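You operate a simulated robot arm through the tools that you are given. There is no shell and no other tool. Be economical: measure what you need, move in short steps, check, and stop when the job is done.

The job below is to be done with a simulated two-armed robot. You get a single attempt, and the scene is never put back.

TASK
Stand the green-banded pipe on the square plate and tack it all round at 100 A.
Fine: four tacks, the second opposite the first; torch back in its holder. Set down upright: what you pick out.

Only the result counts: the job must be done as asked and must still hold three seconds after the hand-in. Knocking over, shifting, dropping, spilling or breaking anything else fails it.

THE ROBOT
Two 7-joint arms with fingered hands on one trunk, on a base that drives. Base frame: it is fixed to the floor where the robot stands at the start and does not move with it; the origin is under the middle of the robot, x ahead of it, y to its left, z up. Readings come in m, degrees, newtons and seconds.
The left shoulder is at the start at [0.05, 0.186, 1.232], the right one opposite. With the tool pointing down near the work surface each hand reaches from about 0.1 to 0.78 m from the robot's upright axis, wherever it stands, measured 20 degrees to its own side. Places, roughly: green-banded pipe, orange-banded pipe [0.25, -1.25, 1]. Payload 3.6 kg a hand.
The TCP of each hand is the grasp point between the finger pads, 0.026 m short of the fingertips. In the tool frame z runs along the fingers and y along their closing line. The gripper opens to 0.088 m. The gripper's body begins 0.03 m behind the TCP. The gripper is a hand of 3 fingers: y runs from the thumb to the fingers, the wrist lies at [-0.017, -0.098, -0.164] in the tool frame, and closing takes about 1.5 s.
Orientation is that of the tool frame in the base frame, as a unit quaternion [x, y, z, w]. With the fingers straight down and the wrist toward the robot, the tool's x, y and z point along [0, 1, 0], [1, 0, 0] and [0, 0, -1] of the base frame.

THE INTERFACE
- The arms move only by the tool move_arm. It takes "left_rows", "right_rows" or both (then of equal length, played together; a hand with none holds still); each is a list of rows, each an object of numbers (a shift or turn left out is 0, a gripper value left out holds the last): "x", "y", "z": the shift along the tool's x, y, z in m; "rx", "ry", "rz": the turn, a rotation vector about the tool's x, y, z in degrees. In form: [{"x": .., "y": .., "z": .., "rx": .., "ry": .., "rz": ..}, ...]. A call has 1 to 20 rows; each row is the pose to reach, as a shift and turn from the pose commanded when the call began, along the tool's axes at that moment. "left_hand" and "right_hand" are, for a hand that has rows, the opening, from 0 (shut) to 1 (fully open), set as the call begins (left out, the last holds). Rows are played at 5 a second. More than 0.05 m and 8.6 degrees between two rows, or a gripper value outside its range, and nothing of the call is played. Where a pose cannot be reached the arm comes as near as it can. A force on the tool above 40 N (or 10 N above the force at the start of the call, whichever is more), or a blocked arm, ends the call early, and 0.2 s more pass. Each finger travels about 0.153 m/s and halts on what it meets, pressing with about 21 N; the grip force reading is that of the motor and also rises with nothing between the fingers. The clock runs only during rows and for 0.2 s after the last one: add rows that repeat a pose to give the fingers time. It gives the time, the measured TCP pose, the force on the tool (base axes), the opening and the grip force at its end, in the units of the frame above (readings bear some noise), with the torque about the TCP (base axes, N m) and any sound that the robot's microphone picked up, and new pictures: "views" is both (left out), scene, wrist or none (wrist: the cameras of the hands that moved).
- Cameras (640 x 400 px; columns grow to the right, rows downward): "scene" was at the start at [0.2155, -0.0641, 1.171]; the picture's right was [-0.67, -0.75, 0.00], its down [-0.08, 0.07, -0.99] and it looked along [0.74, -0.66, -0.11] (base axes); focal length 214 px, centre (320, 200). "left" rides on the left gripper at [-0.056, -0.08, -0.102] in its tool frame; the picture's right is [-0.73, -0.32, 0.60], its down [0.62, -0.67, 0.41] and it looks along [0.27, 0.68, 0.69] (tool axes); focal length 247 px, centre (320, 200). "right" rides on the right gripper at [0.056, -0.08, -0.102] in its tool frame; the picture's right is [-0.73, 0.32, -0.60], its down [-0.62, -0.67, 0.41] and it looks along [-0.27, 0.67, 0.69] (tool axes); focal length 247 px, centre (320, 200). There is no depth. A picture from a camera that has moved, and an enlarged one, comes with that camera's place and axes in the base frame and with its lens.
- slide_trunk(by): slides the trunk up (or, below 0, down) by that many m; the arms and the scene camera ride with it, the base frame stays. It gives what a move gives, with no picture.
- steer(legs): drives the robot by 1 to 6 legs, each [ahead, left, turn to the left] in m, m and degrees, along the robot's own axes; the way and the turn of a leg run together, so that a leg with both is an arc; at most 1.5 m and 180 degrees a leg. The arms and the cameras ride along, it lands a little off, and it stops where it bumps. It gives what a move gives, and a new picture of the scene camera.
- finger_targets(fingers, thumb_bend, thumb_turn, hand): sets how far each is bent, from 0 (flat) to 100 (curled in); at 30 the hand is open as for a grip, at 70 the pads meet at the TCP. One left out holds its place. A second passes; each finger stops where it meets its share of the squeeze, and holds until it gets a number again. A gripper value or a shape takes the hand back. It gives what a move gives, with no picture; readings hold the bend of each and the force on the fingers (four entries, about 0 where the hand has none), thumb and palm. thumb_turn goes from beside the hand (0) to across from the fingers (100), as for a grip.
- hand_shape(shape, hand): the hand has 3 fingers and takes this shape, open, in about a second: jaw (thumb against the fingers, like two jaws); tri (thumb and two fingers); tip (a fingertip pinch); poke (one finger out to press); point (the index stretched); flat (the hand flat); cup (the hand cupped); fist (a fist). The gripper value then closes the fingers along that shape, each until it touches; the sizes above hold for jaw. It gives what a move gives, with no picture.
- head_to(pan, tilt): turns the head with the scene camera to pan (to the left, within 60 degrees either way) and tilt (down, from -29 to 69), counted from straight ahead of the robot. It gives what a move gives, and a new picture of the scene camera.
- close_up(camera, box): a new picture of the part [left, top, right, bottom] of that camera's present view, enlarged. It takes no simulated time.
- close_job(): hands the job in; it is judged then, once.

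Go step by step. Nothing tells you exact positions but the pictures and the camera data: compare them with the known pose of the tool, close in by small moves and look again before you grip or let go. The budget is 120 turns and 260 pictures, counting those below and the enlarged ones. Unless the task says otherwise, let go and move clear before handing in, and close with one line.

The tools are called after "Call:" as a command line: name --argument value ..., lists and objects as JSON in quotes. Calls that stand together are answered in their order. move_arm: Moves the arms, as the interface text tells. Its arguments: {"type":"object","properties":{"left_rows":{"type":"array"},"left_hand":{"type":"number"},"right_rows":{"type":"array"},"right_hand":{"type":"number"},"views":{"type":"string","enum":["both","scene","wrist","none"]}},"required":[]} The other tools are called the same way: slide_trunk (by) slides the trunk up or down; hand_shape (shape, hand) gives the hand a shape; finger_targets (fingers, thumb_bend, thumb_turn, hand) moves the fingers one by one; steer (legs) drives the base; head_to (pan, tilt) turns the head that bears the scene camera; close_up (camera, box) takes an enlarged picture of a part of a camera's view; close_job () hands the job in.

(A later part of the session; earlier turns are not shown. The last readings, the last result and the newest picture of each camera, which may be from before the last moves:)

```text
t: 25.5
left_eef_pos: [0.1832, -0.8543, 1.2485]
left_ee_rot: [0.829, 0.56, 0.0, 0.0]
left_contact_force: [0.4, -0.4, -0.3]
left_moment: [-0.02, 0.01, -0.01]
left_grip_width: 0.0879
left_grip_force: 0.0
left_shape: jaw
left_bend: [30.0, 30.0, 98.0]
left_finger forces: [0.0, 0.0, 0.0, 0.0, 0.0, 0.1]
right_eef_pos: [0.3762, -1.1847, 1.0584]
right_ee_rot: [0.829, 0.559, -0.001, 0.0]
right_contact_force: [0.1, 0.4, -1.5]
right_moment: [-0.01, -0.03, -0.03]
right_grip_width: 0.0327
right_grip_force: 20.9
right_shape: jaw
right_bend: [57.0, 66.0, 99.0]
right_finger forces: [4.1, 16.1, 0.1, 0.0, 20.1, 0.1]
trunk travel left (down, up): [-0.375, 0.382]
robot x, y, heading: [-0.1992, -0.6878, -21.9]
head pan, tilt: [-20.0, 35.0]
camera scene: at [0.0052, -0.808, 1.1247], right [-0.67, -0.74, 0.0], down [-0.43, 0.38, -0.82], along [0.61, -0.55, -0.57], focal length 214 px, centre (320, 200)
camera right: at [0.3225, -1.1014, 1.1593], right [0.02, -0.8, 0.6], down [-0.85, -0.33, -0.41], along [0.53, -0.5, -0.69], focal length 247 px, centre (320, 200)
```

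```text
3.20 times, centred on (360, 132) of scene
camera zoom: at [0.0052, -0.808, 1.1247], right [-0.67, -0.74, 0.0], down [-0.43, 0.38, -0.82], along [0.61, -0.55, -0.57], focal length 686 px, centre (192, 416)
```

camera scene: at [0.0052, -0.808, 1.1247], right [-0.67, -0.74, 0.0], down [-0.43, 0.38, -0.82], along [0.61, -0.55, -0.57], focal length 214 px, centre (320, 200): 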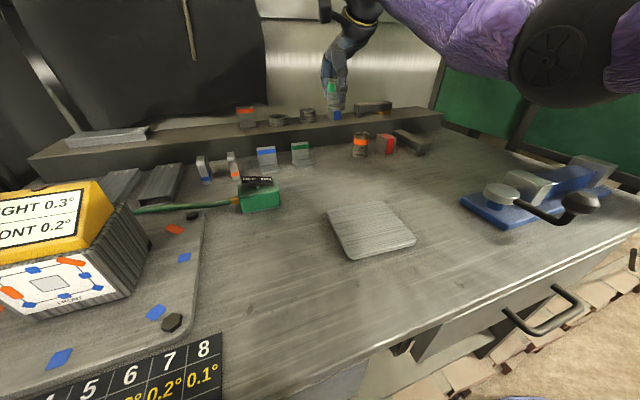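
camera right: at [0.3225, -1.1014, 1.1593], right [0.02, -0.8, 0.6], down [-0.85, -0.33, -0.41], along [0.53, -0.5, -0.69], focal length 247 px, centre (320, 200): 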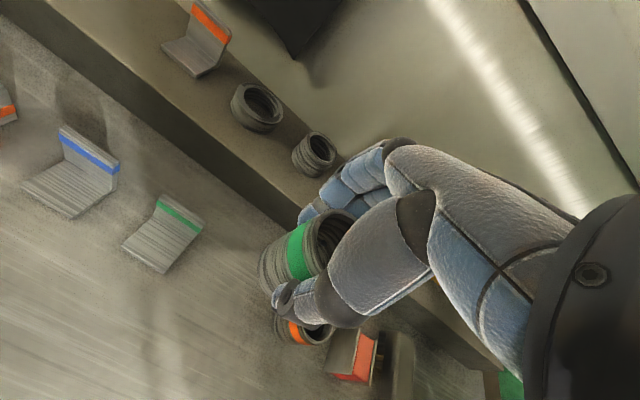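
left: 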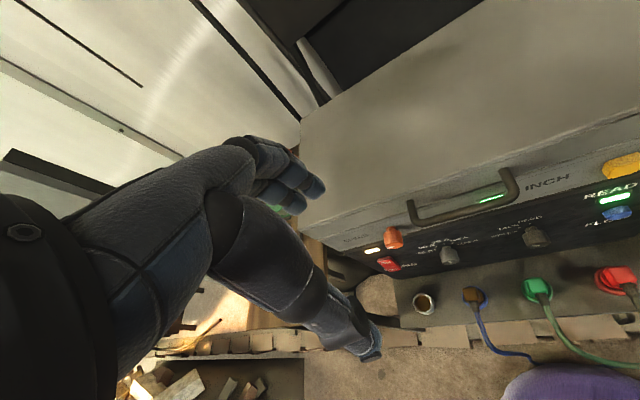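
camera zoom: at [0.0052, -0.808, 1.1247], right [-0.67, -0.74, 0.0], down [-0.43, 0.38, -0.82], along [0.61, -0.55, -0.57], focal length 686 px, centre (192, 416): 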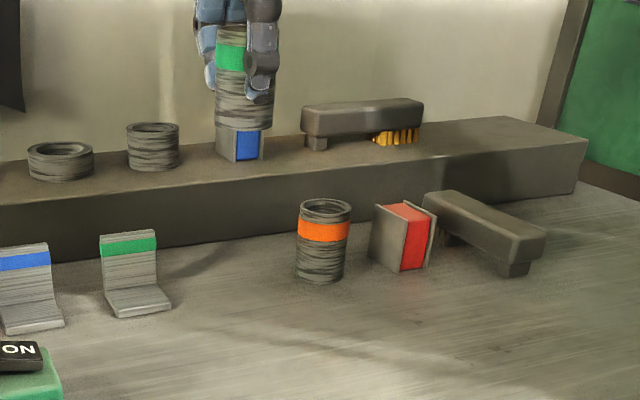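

The pipe is held upright. The plate centre works out at about (0.145, −1.041); I carry the pipe above it.

Call:
move_arm --right_rows '[{"x": 0.005, "y": -0.04}, {"x": 0.015, "y": -0.085}, {"x": 0.025, "y": -0.13}, {"x": 0.035, "y": -0.175}, {"x": 0.045, "y": -0.22}, {"x": 0.0495, "y": -0.255}, {"x": 0.0495, "y": -0.255, "z": 0.04}, {"x": 0.0495, "y": -0.255, "z": 0.075}, {"x": 0.0495, "y": -0.255, "z": 0.095}, {"x": 0.0495, "y": -0.255, "z": 0.095}]'

Call:
close_up --camera "scene" --box '[290, 150, 450, 270]'

```text
t: 27.7
left_eef_pos: [0.1842, -0.8539, 1.2502]
left_ee_rot: [0.828, 0.56, 0.0, 0.0]
left_contact_force: [-0.7, -0.2, 0.2]
left_moment: [0.02, 0.0, -0.02]
left_grip_width: 0.0878
left_grip_force: 0.0
left_shape: jaw
left_bend: [30.0, 30.0, 98.0]
left_finger forces: [0.1, 0.0, 0.0, 0.0, 0.0, 0.0]
right_eef_pos: [0.1551, -1.0442, 0.9604]
right_ee_rot: [0.829, 0.559, 0.0, 0.0]
right_contact_force: [0.4, 0.0, -2.2]
right_moment: [0.0, 0.01, -0.01]
right_grip_width: 0.033
right_grip_force: 21.5
right_shape: jaw
right_bend: [57.0, 66.0, 99.0]
right_finger forces: [4.5, 15.7, 0.0, 0.0, 19.8, 0.1]
trunk travel left (down, up): [-0.375, 0.382]
robot x, y, heading: [-0.1951, -0.6879, -22.0]
head pan, tilt: [-20.0, 35.0]
camera scene: at [0.0049, -0.8079, 1.1248], right [-0.67, -0.74, 0.0], down [-0.43, 0.38, -0.82], along [0.61, -0.55, -0.57], focal length 214 px, centre (320, 200)
camera right: at [0.1003, -0.9626, 1.0611], right [0.02, -0.8, 0.6], down [-0.85, -0.33, -0.41], along [0.53, -0.5, -0.69], focal length 247 px, centre (320, 200)
```

scene: 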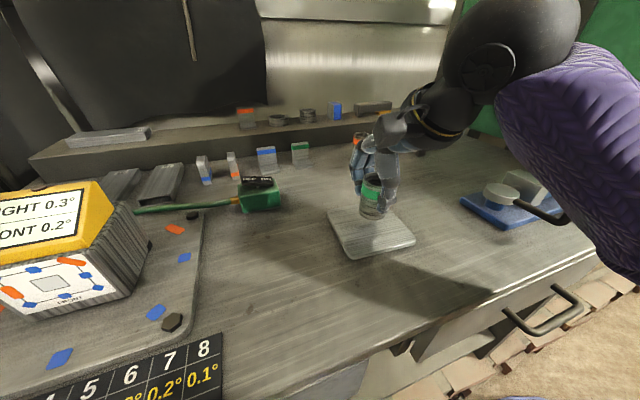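
right: 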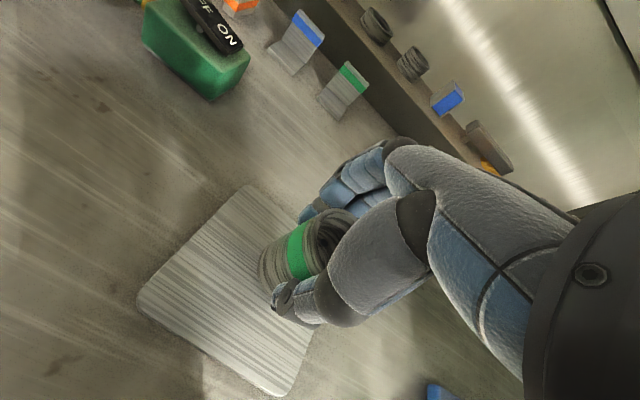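

```text
3.33 times, centred on (370, 210) of scene
camera zoom: at [0.0049, -0.8079, 1.1248], right [-0.67, -0.74, 0.0], down [-0.43, 0.38, -0.82], along [0.61, -0.55, -0.57], focal length 715 px, centre (153, 167)
```

zoom: 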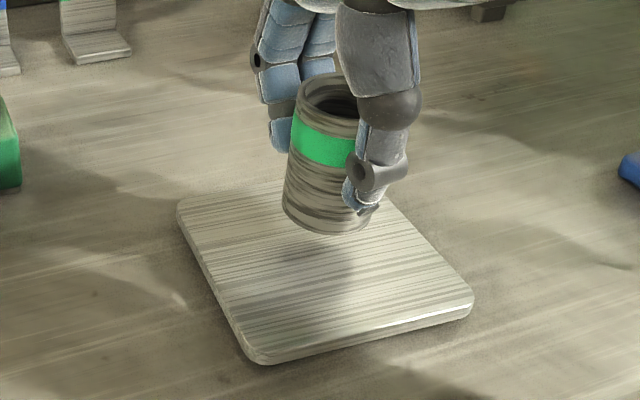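

Call:
move_arm --right_rows '[{"x": -0.004, "y": 0.001, "z": 0.008}, {"x": -0.004, "y": 0.001, "z": 0.016}, {"x": -0.004, "y": 0.001, "z": 0.021}, {"x": -0.004, "y": 0.001, "z": 0.0235}, {"x": -0.004, "y": 0.001, "z": 0.0235}]' --views "none"

Call:
close_up --camera "scene" --box '[330, 170, 430, 260]'

```text
t: 28.9
left_eef_pos: [0.1807, -0.8526, 1.2507]
left_ee_rot: [0.829, 0.56, 0.0, 0.0]
left_contact_force: [0.4, 0.2, -0.5]
left_moment: [-0.01, 0.01, 0.01]
left_grip_width: 0.0879
left_grip_force: 0.1
left_shape: jaw
left_bend: [30.0, 30.0, 98.0]
left_finger forces: [0.0, 0.1, 0.1, 0.1, 0.0, 0.0]
right_eef_pos: [0.1556, -1.047, 0.9381]
right_ee_rot: [0.829, 0.559, 0.001, 0.002]
right_contact_force: [1.8, -2.1, 9.5]
right_moment: [0.03, 0.14, 0.03]
right_grip_width: 0.0331
right_grip_force: 20.7
right_shape: jaw
right_bend: [57.0, 66.0, 99.0]
right_finger forces: [5.1, 18.5, 0.0, 0.0, 20.7, 0.0]
trunk travel left (down, up): [-0.375, 0.382]
robot x, y, heading: [-0.196, -0.6918, -22.0]
head pan, tilt: [-20.0, 35.0]
```

```text
4.44 times, centred on (380, 215) of scene
camera zoom: at [0.0046, -0.8074, 1.1251], right [-0.67, -0.74, 0.0], down [-0.43, 0.38, -0.82], along [0.61, -0.55, -0.57], focal length 953 px, centre (53, 133)
```

zoom: 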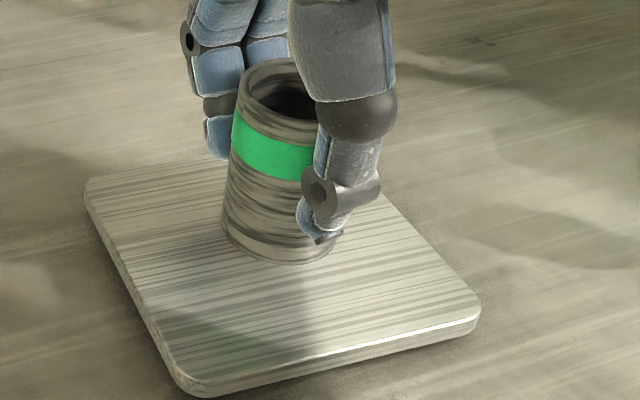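

Pipe sits on the plate, centred within a few mm. I release gently and lift away.

Call:
move_arm --right_rows '[{"z": -0.001}, {"z": -0.001}, {"z": -0.001}, {"z": -0.001}, {"z": -0.001}, {"z": -0.001}]' --right_hand 1 --views "none"

Call:
close_up --camera "scene" --box '[330, 170, 430, 260]'

```text
t: 30.3
left_eef_pos: [0.183, -0.8533, 1.25]
left_ee_rot: [0.828, 0.56, -0.001, 0.001]
left_contact_force: [-0.6, -0.9, 0.3]
left_moment: [-0.01, 0.02, 0.0]
left_grip_width: 0.0879
left_grip_force: 0.1
left_shape: jaw
left_bend: [30.0, 30.0, 98.0]
left_finger forces: [0.1, 0.0, 0.1, 0.1, 0.0, 0.0]
right_eef_pos: [0.1552, -1.048, 0.9402]
right_ee_rot: [0.829, 0.559, 0.0, -0.001]
right_contact_force: [0.3, 0.0, 0.4]
right_moment: [-0.01, 0.03, 0.02]
right_grip_width: 0.0875
right_grip_force: 0.0
right_shape: jaw
right_bend: [30.0, 30.0, 98.0]
right_finger forces: [0.1, 0.0, 0.0, 0.0, 0.0, 0.0]
trunk travel left (down, up): [-0.375, 0.382]
robot x, y, heading: [-0.196, -0.6905, -21.8]
head pan, tilt: [-20.0, 35.0]
```

```text
4.44 times, centred on (380, 215) of scene
camera zoom: at [0.0049, -0.8077, 1.1248], right [-0.67, -0.74, 0.0], down [-0.43, 0.38, -0.82], along [0.61, -0.55, -0.57], focal length 953 px, centre (53, 133)
```

zoom: 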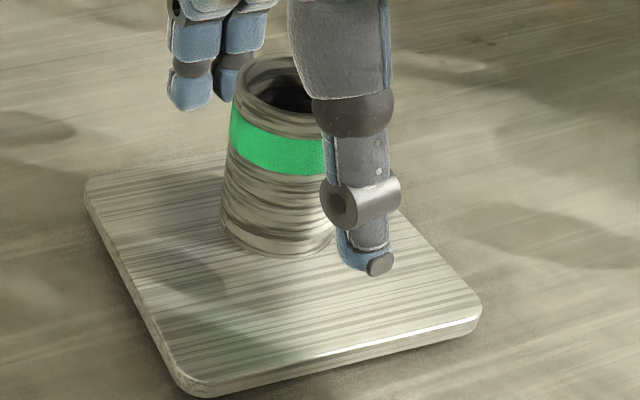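

Call:
move_arm --right_rows '[{"z": -0.03}, {"z": -0.07}, {"z": -0.11}, {"z": -0.15}, {"z": -0.19}, {"z": -0.22, "y": -0.03, "x": -0.03}, {"z": -0.22, "y": -0.07, "x": -0.06}, {"z": -0.22, "y": -0.11, "x": -0.09}, {"z": -0.22, "y": -0.14, "x": -0.12}]' --views "scene"

Call:
close_up --camera "scene" --box '[330, 170, 430, 260]'

Call:
head_to --pan 45 --tilt 40

```text
refused: row 6 steps farther than a row can; nothing moved
```

```text
4.44 times, centred on (380, 215) of scene
camera zoom: at [0.0049, -0.8077, 1.1248], right [-0.67, -0.74, 0.0], down [-0.43, 0.38, -0.82], along [0.61, -0.55, -0.57], focal length 953 px, centre (53, 133)
```

zoom: 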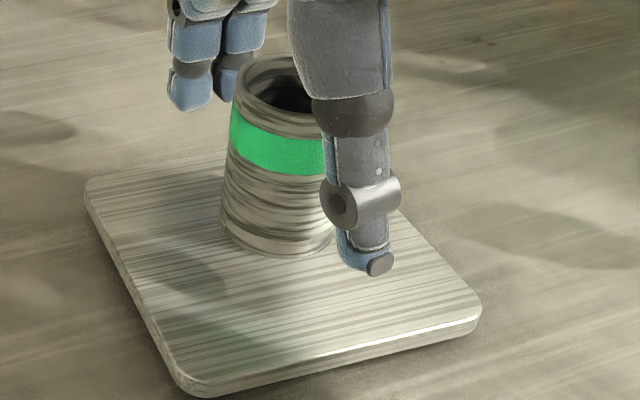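

```text
t: 31.6
left_eef_pos: [0.1828, -0.8544, 1.2494]
left_ee_rot: [0.829, 0.559, 0.001, 0.0]
left_contact_force: [0.2, -0.6, -0.6]
left_moment: [-0.03, -0.01, -0.02]
left_grip_width: 0.0876
left_grip_force: 0.1
left_shape: jaw
left_bend: [30.0, 30.0, 98.0]
left_finger forces: [0.0, 0.0, 0.0, 0.0, 0.0, 0.0]
right_eef_pos: [0.1542, -1.0479, 0.94]
right_ee_rot: [0.829, 0.559, 0.0, 0.0]
right_contact_force: [0.3, 0.1, -0.4]
right_moment: [0.02, -0.01, -0.02]
right_grip_width: 0.0875
right_grip_force: 0.0
right_shape: jaw
right_bend: [30.0, 30.0, 98.0]
right_finger forces: [0.0, 0.1, 0.1, 0.0, 0.1, 0.0]
trunk travel left (down, up): [-0.375, 0.382]
robot x, y, heading: [-0.1998, -0.6882, -22.0]
head pan, tilt: [45.0, 40.0]
camera scene: at [0.0176, -0.7156, 1.1173], right [0.39, -0.92, 0.0], down [-0.59, -0.25, -0.77], along [0.7, 0.3, -0.64], focal length 214 px, centre (320, 200)
```

scene: 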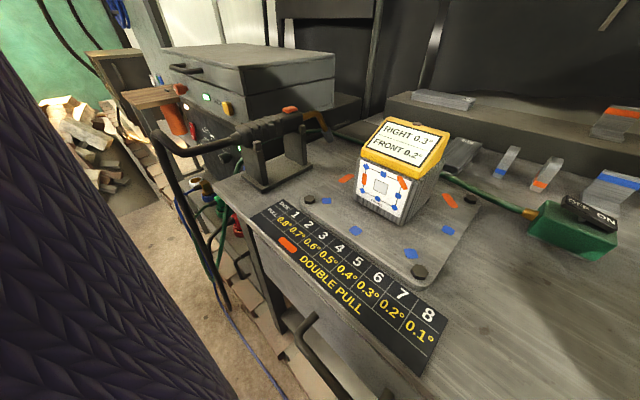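

Call:
move_arm --right_rows '[{"z": -0.04}, {"z": -0.08}, {"z": -0.12}, {"z": -0.16}, {"z": -0.2}, {"z": -0.22, "y": -0.03, "x": -0.02}, {"z": -0.22, "y": -0.06, "x": -0.05}, {"z": -0.22, "y": -0.09, "x": -0.08}, {"z": -0.22, "y": -0.12, "x": -0.11}, {"z": -0.22, "y": -0.12, "x": -0.11}]' --views "wrist"

Call:
close_up --camera "scene" --box '[140, 90, 360, 230]'

```text
t: 33.8
left_eef_pos: [0.184, -0.8529, 1.2494]
left_ee_rot: [0.829, 0.56, -0.001, -0.001]
left_contact_force: [-0.4, -0.3, 0.2]
left_moment: [-0.04, 0.04, -0.02]
left_grip_width: 0.0878
left_grip_force: 0.0
left_shape: jaw
left_bend: [30.0, 30.0, 98.0]
left_finger forces: [0.0, 0.1, 0.1, 0.0, 0.0, 0.0]
right_eef_pos: [0.0158, -1.1145, 1.1682]
right_ee_rot: [0.829, 0.559, -0.001, -0.001]
right_contact_force: [0.3, -0.4, 0.8]
right_moment: [-0.01, 0.02, 0.02]
right_grip_width: 0.0876
right_grip_force: 0.1
right_shape: jaw
right_bend: [30.0, 30.0, 98.0]
right_finger forces: [0.1, 0.0, 0.0, 0.0, 0.1, 0.1]
right hand out of reach, approached as far as the arm can: row 9, 10
trunk travel left (down, up): [-0.375, 0.382]
robot x, y, heading: [-0.1972, -0.6915, -22.0]
head pan, tilt: [45.0, 40.0]
camera right: at [-0.0384, -1.0328, 1.2701], right [0.02, -0.8, 0.6], down [-0.85, -0.33, -0.41], along [0.53, -0.5, -0.69], focal length 247 px, centre (320, 200)
```

right: 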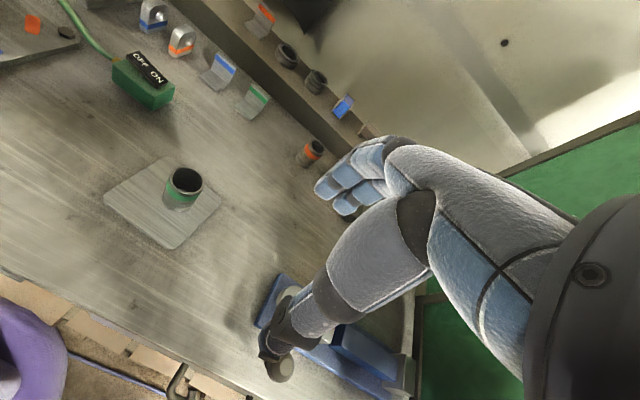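

```text
2.86 times, centred on (250, 160) of scene
camera zoom: at [0.0183, -0.7154, 1.1171], right [0.39, -0.92, 0.0], down [-0.59, -0.25, -0.77], along [0.7, 0.3, -0.64], focal length 613 px, centre (520, 314)
```

zoom: 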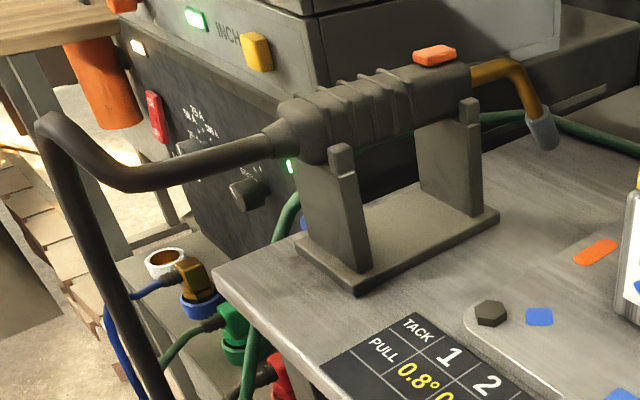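

Call:
close_up --camera "right" --box '[90, 130, 250, 270]'

```text
2.86 times, centred on (170, 200) of right
camera zoom: at [-0.0384, -1.0328, 1.2701], right [0.02, -0.8, 0.6], down [-0.85, -0.33, -0.41], along [0.53, -0.5, -0.69], focal length 706 px, centre (749, 200)
```

zoom: 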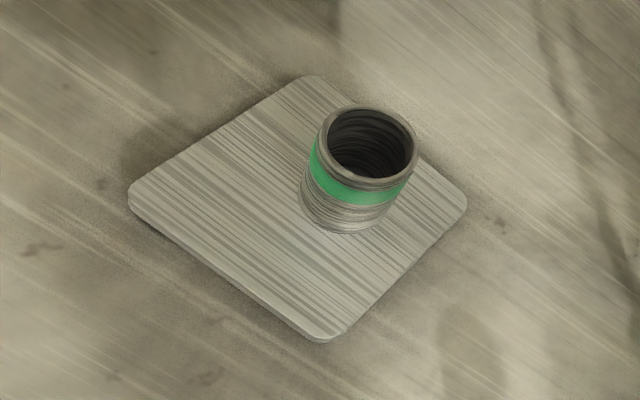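

Pipe stands well on the plate at about (0.151, −1.048). The machine's panel is parallel to the bench, and the current knob is at about (0.522, −0.052, 0.776). I back off and drive left to it.

Call:
steer --legs '[[-0.25, 0, 0], [0, 0.75, 0]]'

Call:
head_to --pan 0 --tilt 30

Call:
slide_trunk --by -0.25

```text
t: 39.4
left_eef_pos: [0.2314, -0.0382, 1.2489]
left_ee_rot: [0.827, 0.563, 0.0, 0.0]
left_contact_force: [-0.7, -0.2, -0.7]
left_moment: [-0.05, -0.01, -0.01]
left_grip_width: 0.0876
left_grip_force: 0.0
left_shape: jaw
left_bend: [30.0, 30.0, 98.0]
left_finger forces: [0.0, 0.0, 0.0, 0.1, 0.0, 0.0]
right_eef_pos: [0.0654, -0.3017, 1.1694]
right_ee_rot: [0.827, 0.563, 0.0, -0.001]
right_contact_force: [-0.1, 0.9, -0.5]
right_moment: [-0.04, 0.02, 0.03]
right_grip_width: 0.0881
right_grip_force: 0.0
right_shape: jaw
right_bend: [30.0, 30.0, 98.0]
right_finger forces: [0.0, 0.0, 0.0, 0.0, 0.1, 0.0]
trunk travel left (down, up): [-0.375, 0.382]
robot x, y, heading: [-0.1491, 0.1218, -21.4]
head pan, tilt: [45.0, 40.0]
camera scene: at [0.0649, 0.097, 1.1173], right [0.4, -0.92, 0.0], down [-0.59, -0.26, -0.77], along [0.7, 0.31, -0.64], focal length 214 px, centre (320, 200)
```

scene: 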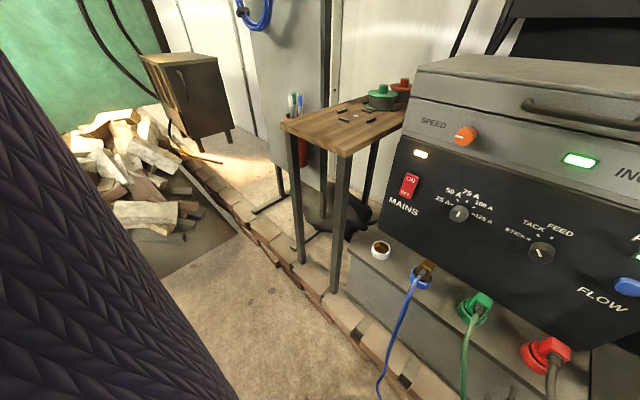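

```text
t: 40.5
left_eef_pos: [0.2299, -0.0399, 1.2497]
left_ee_rot: [0.826, 0.563, 0.0, 0.0]
left_contact_force: [-0.8, 0.0, 0.0]
left_moment: [0.04, 0.01, 0.01]
left_grip_width: 0.0877
left_grip_force: 0.1
left_shape: jaw
left_bend: [30.0, 30.0, 98.0]
left_finger forces: [0.1, 0.0, 0.0, 0.0, 0.0, 0.0]
right_eef_pos: [0.0654, -0.3031, 1.1688]
right_ee_rot: [0.827, 0.562, -0.001, -0.001]
right_contact_force: [0.8, 0.1, 0.6]
right_moment: [0.02, 0.0, -0.01]
right_grip_width: 0.0881
right_grip_force: 0.0
right_shape: jaw
right_bend: [30.0, 30.0, 98.0]
right_finger forces: [0.0, 0.1, 0.1, 0.0, 0.0, 0.1]
trunk travel left (down, up): [-0.375, 0.382]
robot x, y, heading: [-0.1464, 0.1185, -21.5]
head pan, tilt: [0.0, 30.0]
camera scene: at [0.071, 0.0295, 1.1326], right [-0.36, -0.93, 0.0], down [-0.47, 0.18, -0.87], along [0.81, -0.32, -0.5], focal length 214 px, centre (320, 200)
```

scene: 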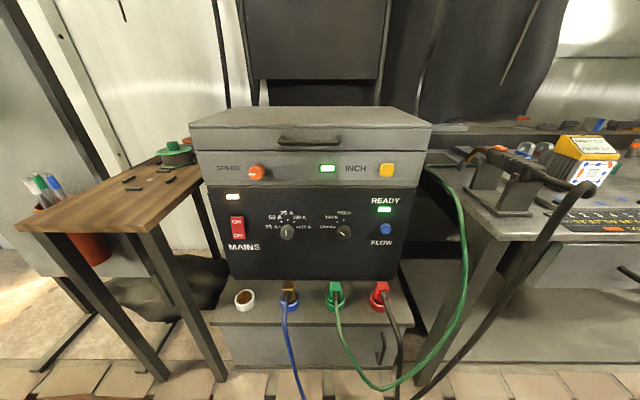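

```text
t: 43.1
left_eef_pos: [0.231, -0.0408, 1.001]
left_ee_rot: [0.826, 0.564, 0.0, 0.001]
left_contact_force: [0.4, -1.4, 0.5]
left_moment: [0.0, 0.03, 0.0]
left_grip_width: 0.0877
left_grip_force: 0.1
left_shape: jaw
left_bend: [30.0, 30.0, 98.0]
left_finger forces: [0.0, 0.0, 0.1, 0.0, 0.0, 0.0]
right_eef_pos: [0.1271, -0.328, 0.8456]
right_ee_rot: [0.82, 0.56, -0.067, -0.098]
right_contact_force: [0.2, 0.1, -0.1]
right_moment: [-0.01, 0.02, 0.01]
right_grip_width: 0.0879
right_grip_force: 0.0
right_shape: jaw
right_bend: [30.0, 30.0, 98.0]
right_finger forces: [0.1, 0.0, 0.1, 0.0, 0.0, 0.0]
trunk travel left (down, up): [-0.125, 0.632]
robot x, y, heading: [-0.15, 0.1194, -21.4]
head pan, tilt: [0.0, 30.0]
```

Call:
close_up --camera "scene" --box '[0, 0, 640, 400]'

Call:
close_up --camera "scene" --box '[220, 80, 420, 200]'

```text
1.00 times, centred on (320, 200) of scene (not enlarged: the box is as wide or as high as the picture)
camera zoom: at [0.1123, 0.0133, 0.8603], right [-0.37, -0.93, 0.0], down [-0.47, 0.18, -0.87], along [0.81, -0.32, -0.5], focal length 214 px, centre (320, 200)
```

zoom: 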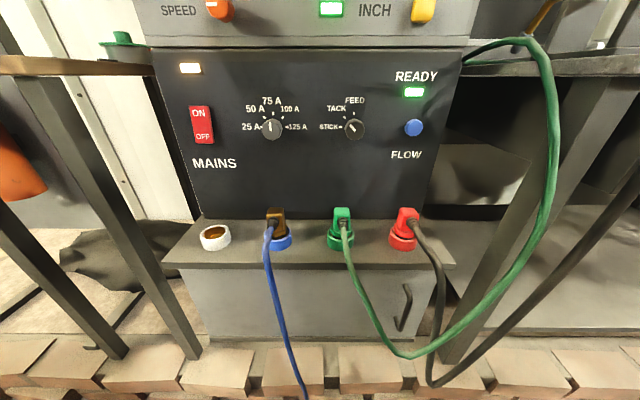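

```text
3.20 times, centred on (320, 140) of scene
camera zoom: at [0.1123, 0.0133, 0.8603], right [-0.37, -0.93, 0.0], down [-0.47, 0.18, -0.87], along [0.81, -0.32, -0.5], focal length 686 px, centre (320, 392)
```

zoom: 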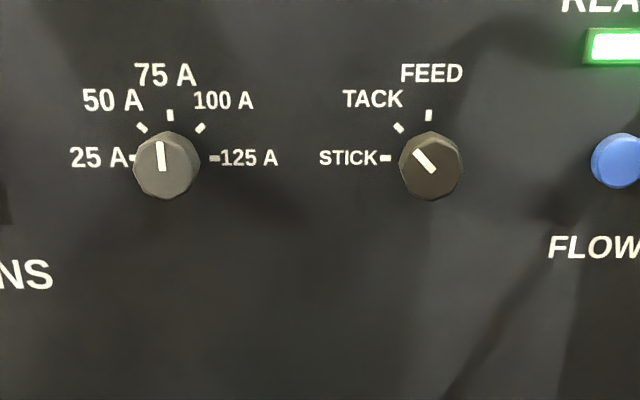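

The knob pointer is at 75 A, mode TACK. I turn the left hand to point horizontally at the panel and bring it about 8 cm in front of the current knob.

Call:
move_arm --left_rows '[{"x": 0.006, "y": 0.0, "z": 0.01, "rx": -4.62, "ry": 4.62, "rz": 4.62}, {"x": 0.013, "y": 0.0, "z": 0.025, "rx": -9.24, "ry": 9.24, "rz": 9.24}, {"x": 0.02, "y": 0.0, "z": 0.04, "rx": -13.86, "ry": 13.86, "rz": 13.86}, {"x": 0.026, "y": 0.01, "z": 0.055, "rx": -18.48, "ry": 18.48, "rz": 18.48}, {"x": 0.032, "y": 0.02, "z": 0.07, "rx": -23.1, "ry": 23.1, "rz": 23.1}, {"x": 0.039, "y": 0.03, "z": 0.085, "rx": -27.7, "ry": 27.7, "rz": 27.7}, {"x": 0.045, "y": 0.04, "z": 0.1, "rx": -32.3, "ry": 32.3, "rz": 32.3}, {"x": 0.052, "y": 0.055, "z": 0.115, "rx": -37, "ry": 37, "rz": 37}, {"x": 0.058, "y": 0.07, "z": 0.13, "rx": -41.6, "ry": 41.6, "rz": 41.6}, {"x": 0.065, "y": 0.085, "z": 0.145, "rx": -46.2, "ry": 46.2, "rz": 46.2}, {"x": 0.071, "y": 0.1, "z": 0.16, "rx": -50.8, "ry": 50.8, "rz": 50.8}, {"x": 0.078, "y": 0.115, "z": 0.175, "rx": -55.4, "ry": 55.4, "rz": 55.4}, {"x": 0.085, "y": 0.13, "z": 0.19, "rx": -60, "ry": 60, "rz": 60}, {"x": 0.091, "y": 0.15, "z": 0.21, "rx": -64.7, "ry": 64.7, "rz": 64.7}, {"x": 0.097, "y": 0.17, "z": 0.225, "rx": -69.3, "ry": 69.3, "rz": 69.3}, {"x": 0.097, "y": 0.17, "z": 0.225, "rx": -69.3, "ry": 69.3, "rz": 69.3}]'

```text
t: 46.5
left_eef_pos: [0.4269, -0.0104, 0.7746]
left_ee_rot: [0.694, -0.132, 0.695, 0.132]
left_contact_force: [-0.8, -0.2, -0.2]
left_moment: [-0.01, 0.0, -0.03]
left_grip_width: 0.0877
left_grip_force: 0.1
left_shape: jaw
left_bend: [30.0, 30.0, 98.0]
left_finger forces: [0.0, 0.0, 0.0, 0.0, 0.1, 0.0]
right_eef_pos: [0.1271, -0.3278, 0.8459]
right_ee_rot: [0.821, 0.559, -0.067, -0.099]
right_contact_force: [0.2, 0.3, 0.5]
right_moment: [0.0, 0.01, 0.04]
right_grip_width: 0.0876
right_grip_force: 0.1
right_shape: jaw
right_bend: [30.0, 30.0, 98.0]
right_finger forces: [0.0, 0.0, 0.1, 0.0, 0.1, 0.0]
trunk travel left (down, up): [-0.125, 0.632]
robot x, y, heading: [-0.1502, 0.1199, -21.4]
head pan, tilt: [0.0, 30.0]
camera scene: at [0.1125, 0.0133, 0.86], right [-0.37, -0.93, 0.0], down [-0.47, 0.18, -0.87], along [0.81, -0.32, -0.5], focal length 214 px, centre (320, 200)
camera left: at [0.3606, 0.1028, 0.7181], right [0.68, 0.08, -0.73], down [0.62, 0.47, 0.63], along [0.39, -0.88, 0.27], focal length 247 px, centre (320, 200)
```

scene: 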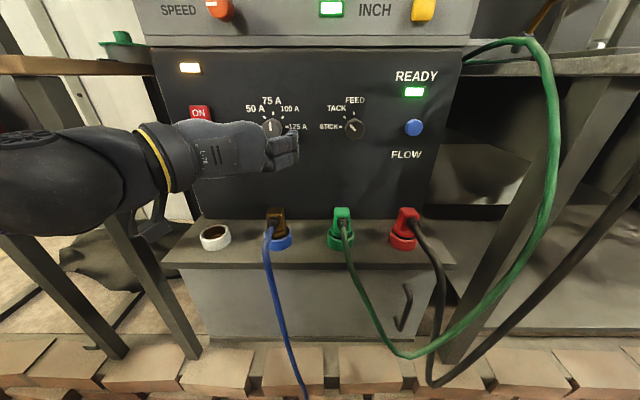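
left: 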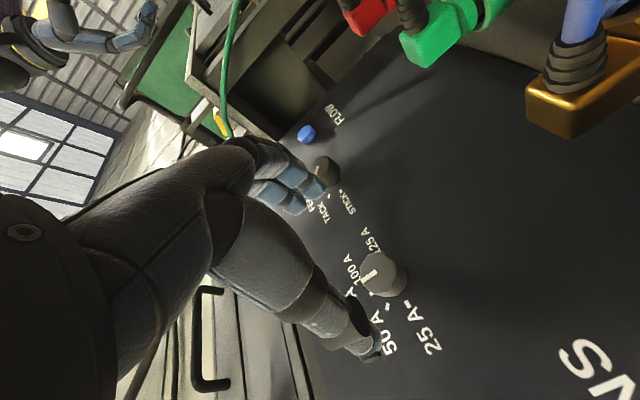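

Knob refined to (0.518, −0.052, 0.778). I advance around it.

Call:
move_arm --left_rows '[{"x": 0.003, "y": 0.006, "z": 0.03}, {"x": 0.003, "y": 0.006, "z": 0.06}, {"x": 0.003, "y": 0.006, "z": 0.078}, {"x": 0.003, "y": 0.006, "z": 0.088}, {"x": 0.003, "y": 0.006, "z": 0.088}]' --left_hand 1

Call:
close_up --camera "scene" --box '[180, 70, 380, 190]'

```text
t: 47.7
left_eef_pos: [0.5062, -0.0477, 0.7774]
left_ee_rot: [0.694, -0.132, 0.695, 0.131]
left_contact_force: [-0.5, 0.4, 0.3]
left_moment: [0.0, -0.01, -0.01]
left_grip_width: 0.0878
left_grip_force: 0.1
left_shape: jaw
left_bend: [30.0, 30.0, 98.0]
left_finger forces: [0.1, 0.1, 0.1, 0.0, 0.1, 0.0]
right_eef_pos: [0.1261, -0.3278, 0.8458]
right_ee_rot: [0.82, 0.56, -0.068, -0.098]
right_contact_force: [-0.4, 0.1, -0.1]
right_moment: [0.0, 0.0, 0.02]
right_grip_width: 0.0878
right_grip_force: 0.0
right_shape: jaw
right_bend: [30.0, 30.0, 98.0]
right_finger forces: [0.0, 0.0, 0.0, 0.0, 0.1, 0.0]
trunk travel left (down, up): [-0.125, 0.632]
robot x, y, heading: [-0.1499, 0.1183, -21.6]
head pan, tilt: [0.0, 30.0]
camera scene: at [0.1125, 0.0132, 0.86], right [-0.37, -0.93, 0.0], down [-0.47, 0.18, -0.87], along [0.81, -0.32, -0.5], focal length 214 px, centre (320, 200)
camera left: at [0.4399, 0.0648, 0.7212], right [0.67, 0.08, -0.73], down [0.63, 0.47, 0.62], along [0.39, -0.88, 0.27], focal length 247 px, centre (320, 200)
```

scene: 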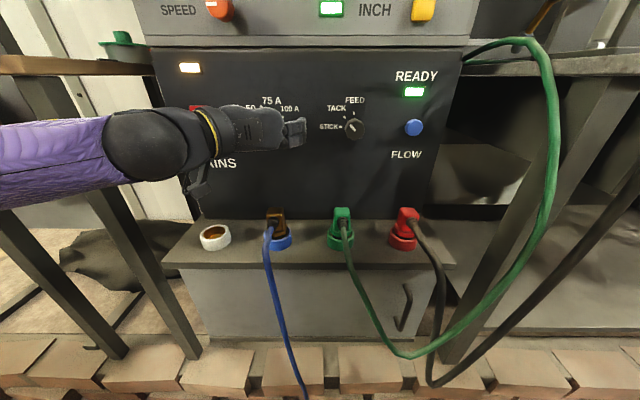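
left: 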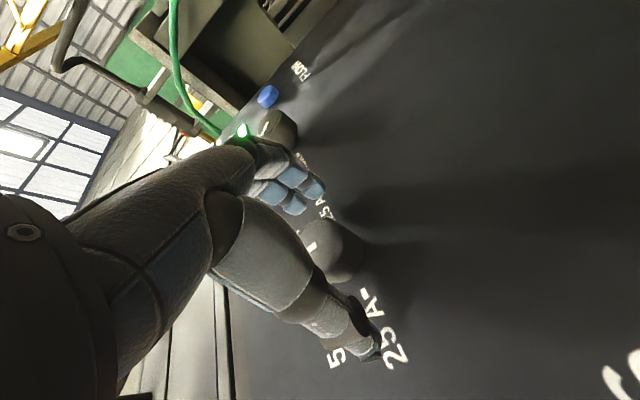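

```text
3.20 times, centred on (280, 130) of scene
camera zoom: at [0.1125, 0.0132, 0.86], right [-0.37, -0.93, 0.0], down [-0.47, 0.18, -0.87], along [0.81, -0.32, -0.5], focal length 686 px, centre (448, 424)
```

zoom: 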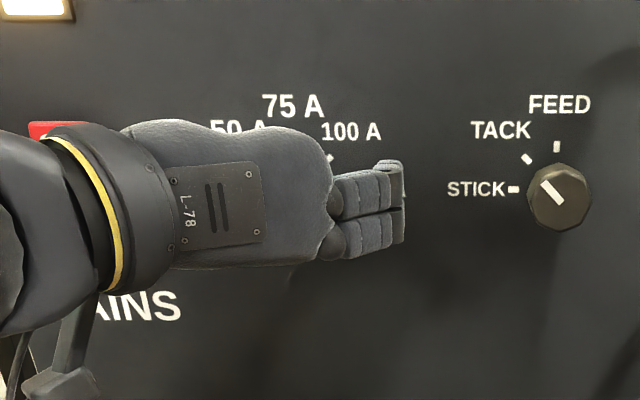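

Call:
move_arm --left_rows '[{}, {}, {}, {}, {}, {}, {}, {}]' --left_hand 0 --views "wrist"

```text
t: 49.5
left_eef_pos: [0.5052, -0.0496, 0.7757]
left_ee_rot: [0.695, -0.134, 0.694, 0.133]
left_contact_force: [-7.6, -9.2, -6.2]
left_moment: [0.0, 0.16, -0.36]
left_grip_width: 0.0222
left_grip_force: 21.1
left_shape: jaw
left_bend: [62.0, 71.0, 100.0]
left_finger forces: [27.5, 3.3, 0.1, 0.0, 17.8, 0.0]
right_eef_pos: [0.1266, -0.328, 0.8452]
right_ee_rot: [0.82, 0.56, -0.067, -0.098]
right_contact_force: [0.2, -0.2, 0.2]
right_moment: [0.01, 0.0, 0.02]
right_grip_width: 0.0879
right_grip_force: 0.1
right_shape: jaw
right_bend: [30.0, 30.0, 98.0]
right_finger forces: [0.1, 0.0, 0.0, 0.0, 0.1, 0.0]
trunk travel left (down, up): [-0.125, 0.632]
robot x, y, heading: [-0.1477, 0.1154, -21.6]
head pan, tilt: [0.0, 30.0]
camera left: at [0.4389, 0.0638, 0.7207], right [0.67, 0.08, -0.74], down [0.63, 0.47, 0.62], along [0.39, -0.88, 0.27], focal length 247 px, centre (320, 200)
```

left: 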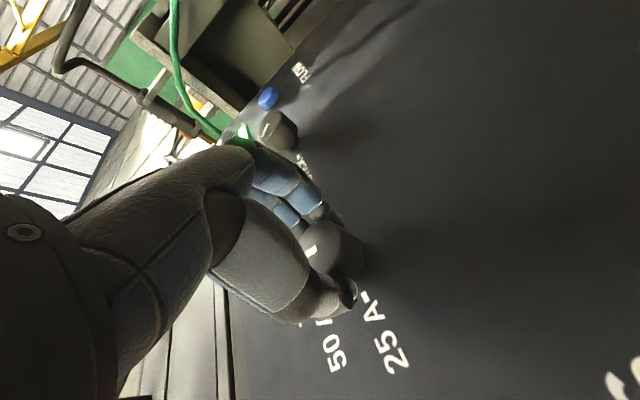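

Call:
move_arm --left_rows '[{"rz": 6}, {"rz": 12}, {"rz": 18}, {"rz": 24}, {"rz": 24}]'

```text
t: 50.7
left_eef_pos: [0.5047, -0.05, 0.7753]
left_ee_rot: [0.653, -0.275, 0.705, -0.016]
left_contact_force: [-10.7, -2.8, -16.3]
left_moment: [0.09, 0.38, -0.17]
left_grip_width: 0.0225
left_grip_force: 21.6
left_shape: jaw
left_bend: [62.0, 71.0, 100.0]
left_finger forces: [31.9, 1.9, 0.0, 0.0, 18.3, 0.0]
right_eef_pos: [0.1266, -0.328, 0.8448]
right_ee_rot: [0.82, 0.56, -0.068, -0.098]
right_contact_force: [0.0, 0.0, -0.4]
right_moment: [-0.01, 0.01, -0.02]
right_grip_width: 0.0877
right_grip_force: 0.0
right_shape: jaw
right_bend: [30.0, 30.0, 98.0]
right_finger forces: [0.0, 0.1, 0.1, 0.0, 0.0, 0.1]
trunk travel left (down, up): [-0.125, 0.632]
robot x, y, heading: [-0.1507, 0.1185, -21.2]
head pan, tilt: [0.0, 30.0]
camera scene: at [0.1129, 0.0128, 0.8597], right [-0.37, -0.93, 0.0], down [-0.47, 0.18, -0.87], along [0.81, -0.32, -0.5], focal length 214 px, centre (320, 200)
camera left: at [0.4447, 0.078, 0.7574], right [0.77, 0.33, -0.54], down [0.52, 0.17, 0.84], along [0.37, -0.93, -0.04], focal length 247 px, centre (320, 200)
```

scene: 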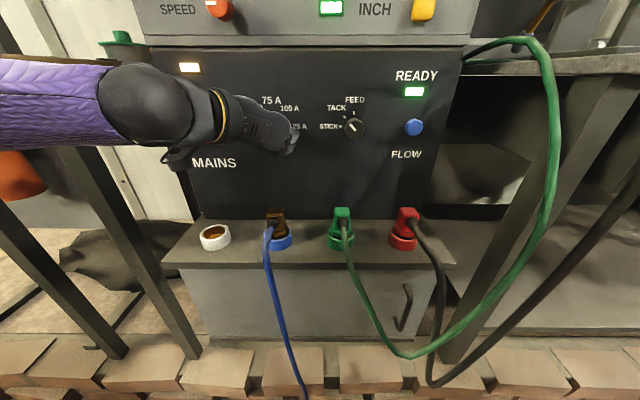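
left: 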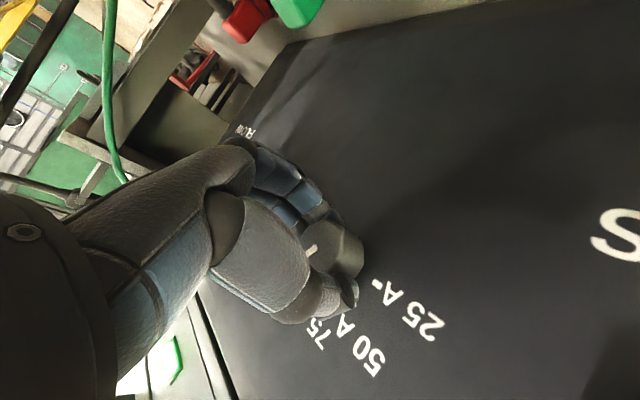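

Call:
move_arm --left_rows '[{"rz": 6}, {"rz": 12}, {"rz": 18}, {"rz": 21}, {"rz": 21}]' --views "wrist"

Call:
move_arm --left_rows '[{}, {}, {}, {}, {"z": -0.03}, {"z": -0.07}, {"z": -0.1}]' --left_hand 1 --views "wrist"

Call:
close_up --camera "scene" --box '[180, 70, 380, 190]'

```text
t: 51.9
left_eef_pos: [0.5039, -0.0499, 0.7758]
left_ee_rot: [0.593, -0.389, 0.69, -0.146]
left_contact_force: [-3.0, 1.7, -19.6]
left_moment: [0.1, 0.45, -0.03]
left_grip_width: 0.0222
left_grip_force: 21.2
left_shape: jaw
left_bend: [61.0, 71.0, 100.0]
left_finger forces: [33.3, 1.4, 0.0, 0.0, 17.8, 0.0]
right_eef_pos: [0.1287, -0.3279, 0.8442]
right_ee_rot: [0.82, 0.559, -0.068, -0.099]
right_contact_force: [0.3, -0.4, 0.3]
right_moment: [0.04, -0.01, 0.02]
right_grip_width: 0.0877
right_grip_force: 0.1
right_shape: jaw
right_bend: [30.0, 30.0, 98.0]
right_finger forces: [0.1, 0.0, 0.0, 0.1, 0.0, 0.0]
trunk travel left (down, up): [-0.125, 0.632]
robot x, y, heading: [-0.1514, 0.1189, -21.5]
head pan, tilt: [0.0, 30.0]
camera left: at [0.4446, 0.0785, 0.7922], right [0.83, 0.48, -0.3], down [0.4, -0.13, 0.91], along [0.4, -0.87, -0.3], focal length 247 px, centre (320, 200)
```

left: 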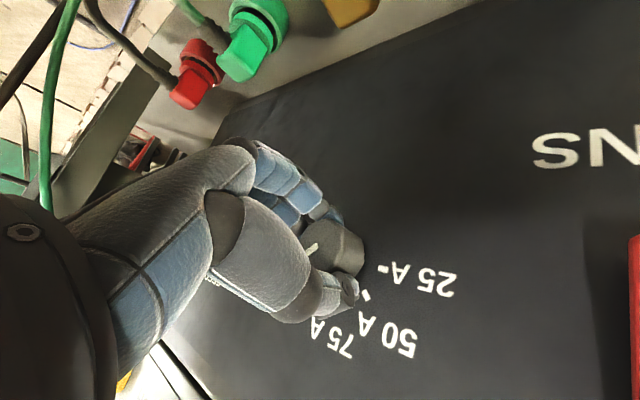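

```text
t: 53.5
left_eef_pos: [0.4129, -0.0142, 0.7785]
left_ee_rot: [0.591, -0.388, 0.692, -0.144]
left_contact_force: [-0.4, 0.5, 0.3]
left_moment: [0.0, 0.01, 0.0]
left_grip_width: 0.0879
left_grip_force: 0.1
left_shape: jaw
left_bend: [30.0, 30.0, 98.0]
left_finger forces: [0.0, 0.1, 0.0, 0.0, 0.0, 0.1]
right_eef_pos: [0.1262, -0.3273, 0.8451]
right_ee_rot: [0.82, 0.559, -0.066, -0.097]
right_contact_force: [0.0, -0.4, -0.1]
right_moment: [0.04, -0.05, 0.02]
right_grip_width: 0.0878
right_grip_force: 0.2
right_shape: jaw
right_bend: [30.0, 30.0, 98.0]
right_finger forces: [0.1, 0.1, 0.0, 0.0, 0.0, 0.0]
trunk travel left (down, up): [-0.125, 0.632]
robot x, y, heading: [-0.1541, 0.1199, -21.2]
head pan, tilt: [0.0, 30.0]
camera left: at [0.3523, 0.1146, 0.7958], right [0.83, 0.48, -0.29], down [0.39, -0.12, 0.91], along [0.4, -0.87, -0.29], focal length 247 px, centre (320, 200)
```

left: 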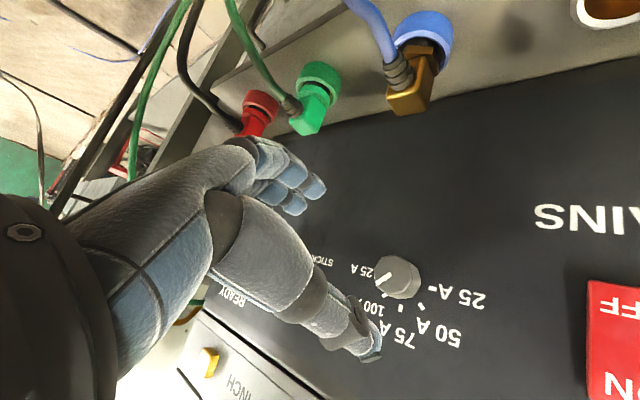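

```text
3.20 times, centred on (280, 130) of scene
camera zoom: at [0.1125, 0.0132, 0.86], right [-0.37, -0.93, 0.0], down [-0.47, 0.18, -0.87], along [0.81, -0.32, -0.5], focal length 686 px, centre (448, 424)
```

zoom: 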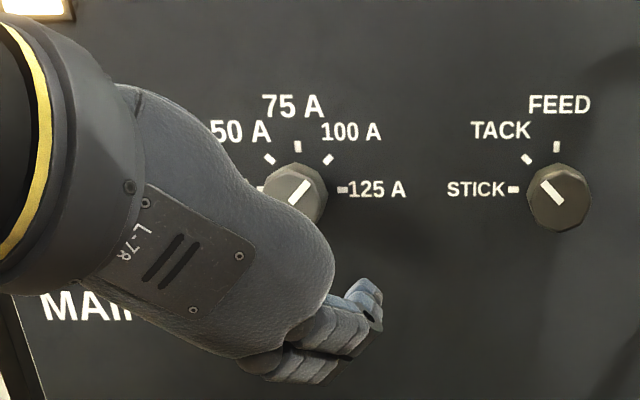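

100 A is set. I retract the left hand, unwinding its turn and raising it, then lift the trunk and drive back to the bench, a bit further right.

Call:
move_arm --left_rows '[{"z": -0.03, "rz": -7.5}, {"z": -0.06, "rz": -15}, {"z": -0.09, "rz": -22.5}, {"z": -0.12, "rz": -30}, {"z": -0.15, "rz": -37.5}, {"z": -0.16, "x": 0.02, "y": -0.02, "rz": -45}, {"z": -0.16, "x": 0.045, "y": -0.045, "rz": -45}, {"z": -0.16, "x": 0.075, "y": -0.075, "rz": -45}, {"z": -0.16, "x": 0.085, "y": -0.085, "rz": -45}]' --views "none"

Call:
slide_trunk --by 0.25

Call:
steer --legs '[[-0.1, 0, 0], [0, -0.92, 0]]'

```text
t: 55.5
left_eef_pos: [0.3011, -0.0332, 0.8516]
left_ee_rot: [0.695, -0.132, 0.694, 0.131]
left_contact_force: [-0.3, -1.0, -0.2]
left_moment: [0.0, 0.01, -0.02]
left_grip_width: 0.0876
left_grip_force: 0.1
left_shape: jaw
left_bend: [30.0, 30.0, 98.0]
left_finger forces: [0.0, 0.0, 0.1, 0.0, 0.0, 0.1]
left hand out of reach, approached as far as the arm can: row 4, 5, 6, 7, 8, 9
right_eef_pos: [0.127, -0.3279, 0.8458]
right_ee_rot: [0.82, 0.56, -0.067, -0.099]
right_contact_force: [0.0, -0.8, -0.4]
right_moment: [0.0, 0.02, 0.0]
right_grip_width: 0.0878
right_grip_force: 0.1
right_shape: jaw
right_bend: [30.0, 30.0, 98.0]
right_finger forces: [0.0, 0.0, 0.0, 0.0, 0.0, 0.1]
trunk travel left (down, up): [-0.125, 0.632]
robot x, y, heading: [-0.1489, 0.1194, -21.5]
head pan, tilt: [0.0, 30.0]
```

```text
t: 58.1
left_eef_pos: [0.3027, -0.0262, 1.0994]
left_ee_rot: [0.694, -0.132, 0.695, 0.132]
left_contact_force: [0.1, 0.4, 0.3]
left_moment: [-0.01, 0.02, 0.01]
left_grip_width: 0.0878
left_grip_force: 0.1
left_shape: jaw
left_bend: [30.0, 30.0, 98.0]
left_finger forces: [0.1, 0.0, 0.0, 0.0, 0.0, 0.0]
right_eef_pos: [0.1274, -0.3262, 1.0949]
right_ee_rot: [0.82, 0.559, -0.068, -0.099]
right_contact_force: [0.1, 0.4, 0.2]
right_moment: [0.01, 0.03, -0.04]
right_grip_width: 0.0881
right_grip_force: 0.1
right_shape: jaw
right_bend: [30.0, 30.0, 98.0]
right_finger forces: [0.0, 0.0, 0.0, 0.1, 0.0, 0.0]
trunk travel left (down, up): [-0.375, 0.382]
robot x, y, heading: [-0.1502, 0.1208, -21.3]
head pan, tilt: [0.0, 30.0]
```

```text
t: 63.7
left_eef_pos: [-0.1222, -0.8496, 1.1003]
left_ee_rot: [0.694, -0.13, 0.696, 0.129]
left_contact_force: [0.0, -0.2, 0.5]
left_moment: [0.0, 0.02, 0.0]
left_grip_width: 0.0877
left_grip_force: 0.1
left_shape: jaw
left_bend: [30.0, 30.0, 98.0]
left_finger forces: [0.1, 0.0, 0.1, 0.0, 0.1, 0.1]
right_eef_pos: [-0.2958, -1.152, 1.0953]
right_ee_rot: [0.818, 0.563, -0.066, -0.098]
right_contact_force: [0.8, 0.2, -0.5]
right_moment: [0.02, 0.02, -0.03]
right_grip_width: 0.0878
right_grip_force: 0.0
right_shape: jaw
right_bend: [30.0, 30.0, 98.0]
right_finger forces: [0.0, 0.1, 0.1, 0.1, 0.0, 0.0]
trunk travel left (down, up): [-0.375, 0.382]
robot x, y, heading: [-0.5736, -0.7101, -20.9]
head pan, tilt: [0.0, 30.0]
camera scene: at [-0.3547, -0.7951, 1.1326], right [-0.36, -0.93, 0.0], down [-0.47, 0.18, -0.87], along [0.81, -0.31, -0.5], focal length 214 px, centre (320, 200)
```

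scene: 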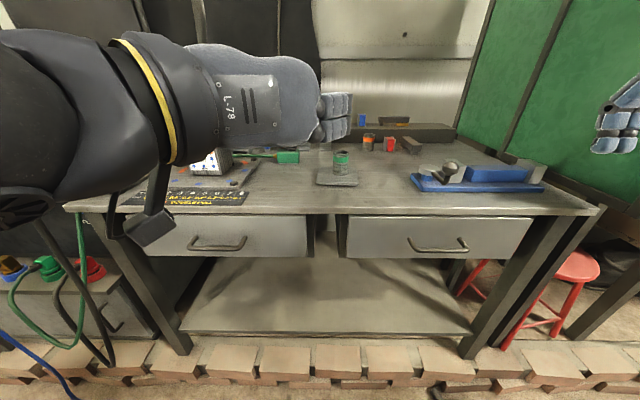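

Call:
steer --legs '[[0.29, 0, -1]]'

Call:
head_to --pan 45 --tilt 30

```text
t: 65.6
left_eef_pos: [0.1367, -0.9661, 1.1001]
left_ee_rot: [0.694, -0.137, 0.693, 0.138]
left_contact_force: [0.5, 0.1, -0.5]
left_moment: [-0.02, -0.01, -0.01]
left_grip_width: 0.0877
left_grip_force: 0.0
left_shape: jaw
left_bend: [30.0, 30.0, 98.0]
left_finger forces: [0.0, 0.0, 0.0, 0.1, 0.0, 0.0]
right_eef_pos: [-0.0446, -1.2626, 1.0951]
right_ee_rot: [0.826, 0.551, -0.066, -0.099]
right_contact_force: [0.0, 0.8, 0.1]
right_moment: [0.02, 0.06, -0.06]
right_grip_width: 0.0879
right_grip_force: 0.2
right_shape: jaw
right_bend: [30.0, 30.0, 98.0]
right_finger forces: [0.1, 0.0, 0.0, 0.1, 0.1, 0.0]
trunk travel left (down, up): [-0.375, 0.382]
robot x, y, heading: [-0.3144, -0.812, -22.5]
head pan, tilt: [0.0, 30.0]
camera scene: at [-0.0935, -0.9055, 1.1324], right [-0.38, -0.92, 0.0], down [-0.46, 0.19, -0.87], along [0.8, -0.33, -0.5], focal length 214 px, centre (320, 200)
```

scene: 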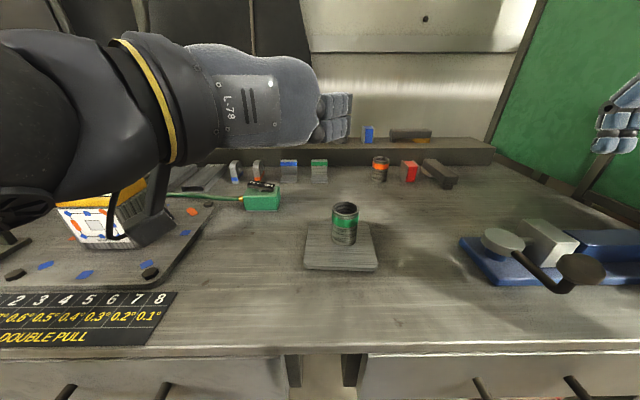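

```text
t: 66.8
left_eef_pos: [0.137, -0.9646, 1.1004]
left_ee_rot: [0.693, -0.137, 0.694, 0.138]
left_contact_force: [-0.6, 0.0, 0.6]
left_moment: [-0.01, 0.01, 0.0]
left_grip_width: 0.0877
left_grip_force: 0.0
left_shape: jaw
left_bend: [30.0, 30.0, 98.0]
left_finger forces: [0.0, 0.1, 0.0, 0.1, 0.0, 0.1]
right_eef_pos: [-0.0458, -1.2636, 1.0951]
right_ee_rot: [0.826, 0.552, -0.066, -0.098]
right_contact_force: [0.6, -1.1, -0.1]
right_moment: [-0.03, 0.0, 0.01]
right_grip_width: 0.0878
right_grip_force: 0.0
right_shape: jaw
right_bend: [30.0, 30.0, 98.0]
right_finger forces: [0.0, 0.0, 0.0, 0.0, 0.1, 0.1]
trunk travel left (down, up): [-0.375, 0.382]
robot x, y, heading: [-0.31, -0.8098, -22.3]
head pan, tilt: [45.0, 30.0]
camera scene: at [-0.0944, -0.836, 1.1326], right [0.38, -0.92, 0.0], down [-0.46, -0.19, -0.87], along [0.8, 0.33, -0.5], focal length 214 px, centre (320, 200)
```

scene: 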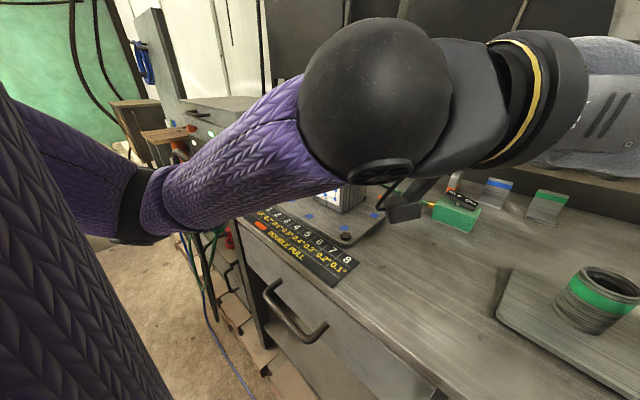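

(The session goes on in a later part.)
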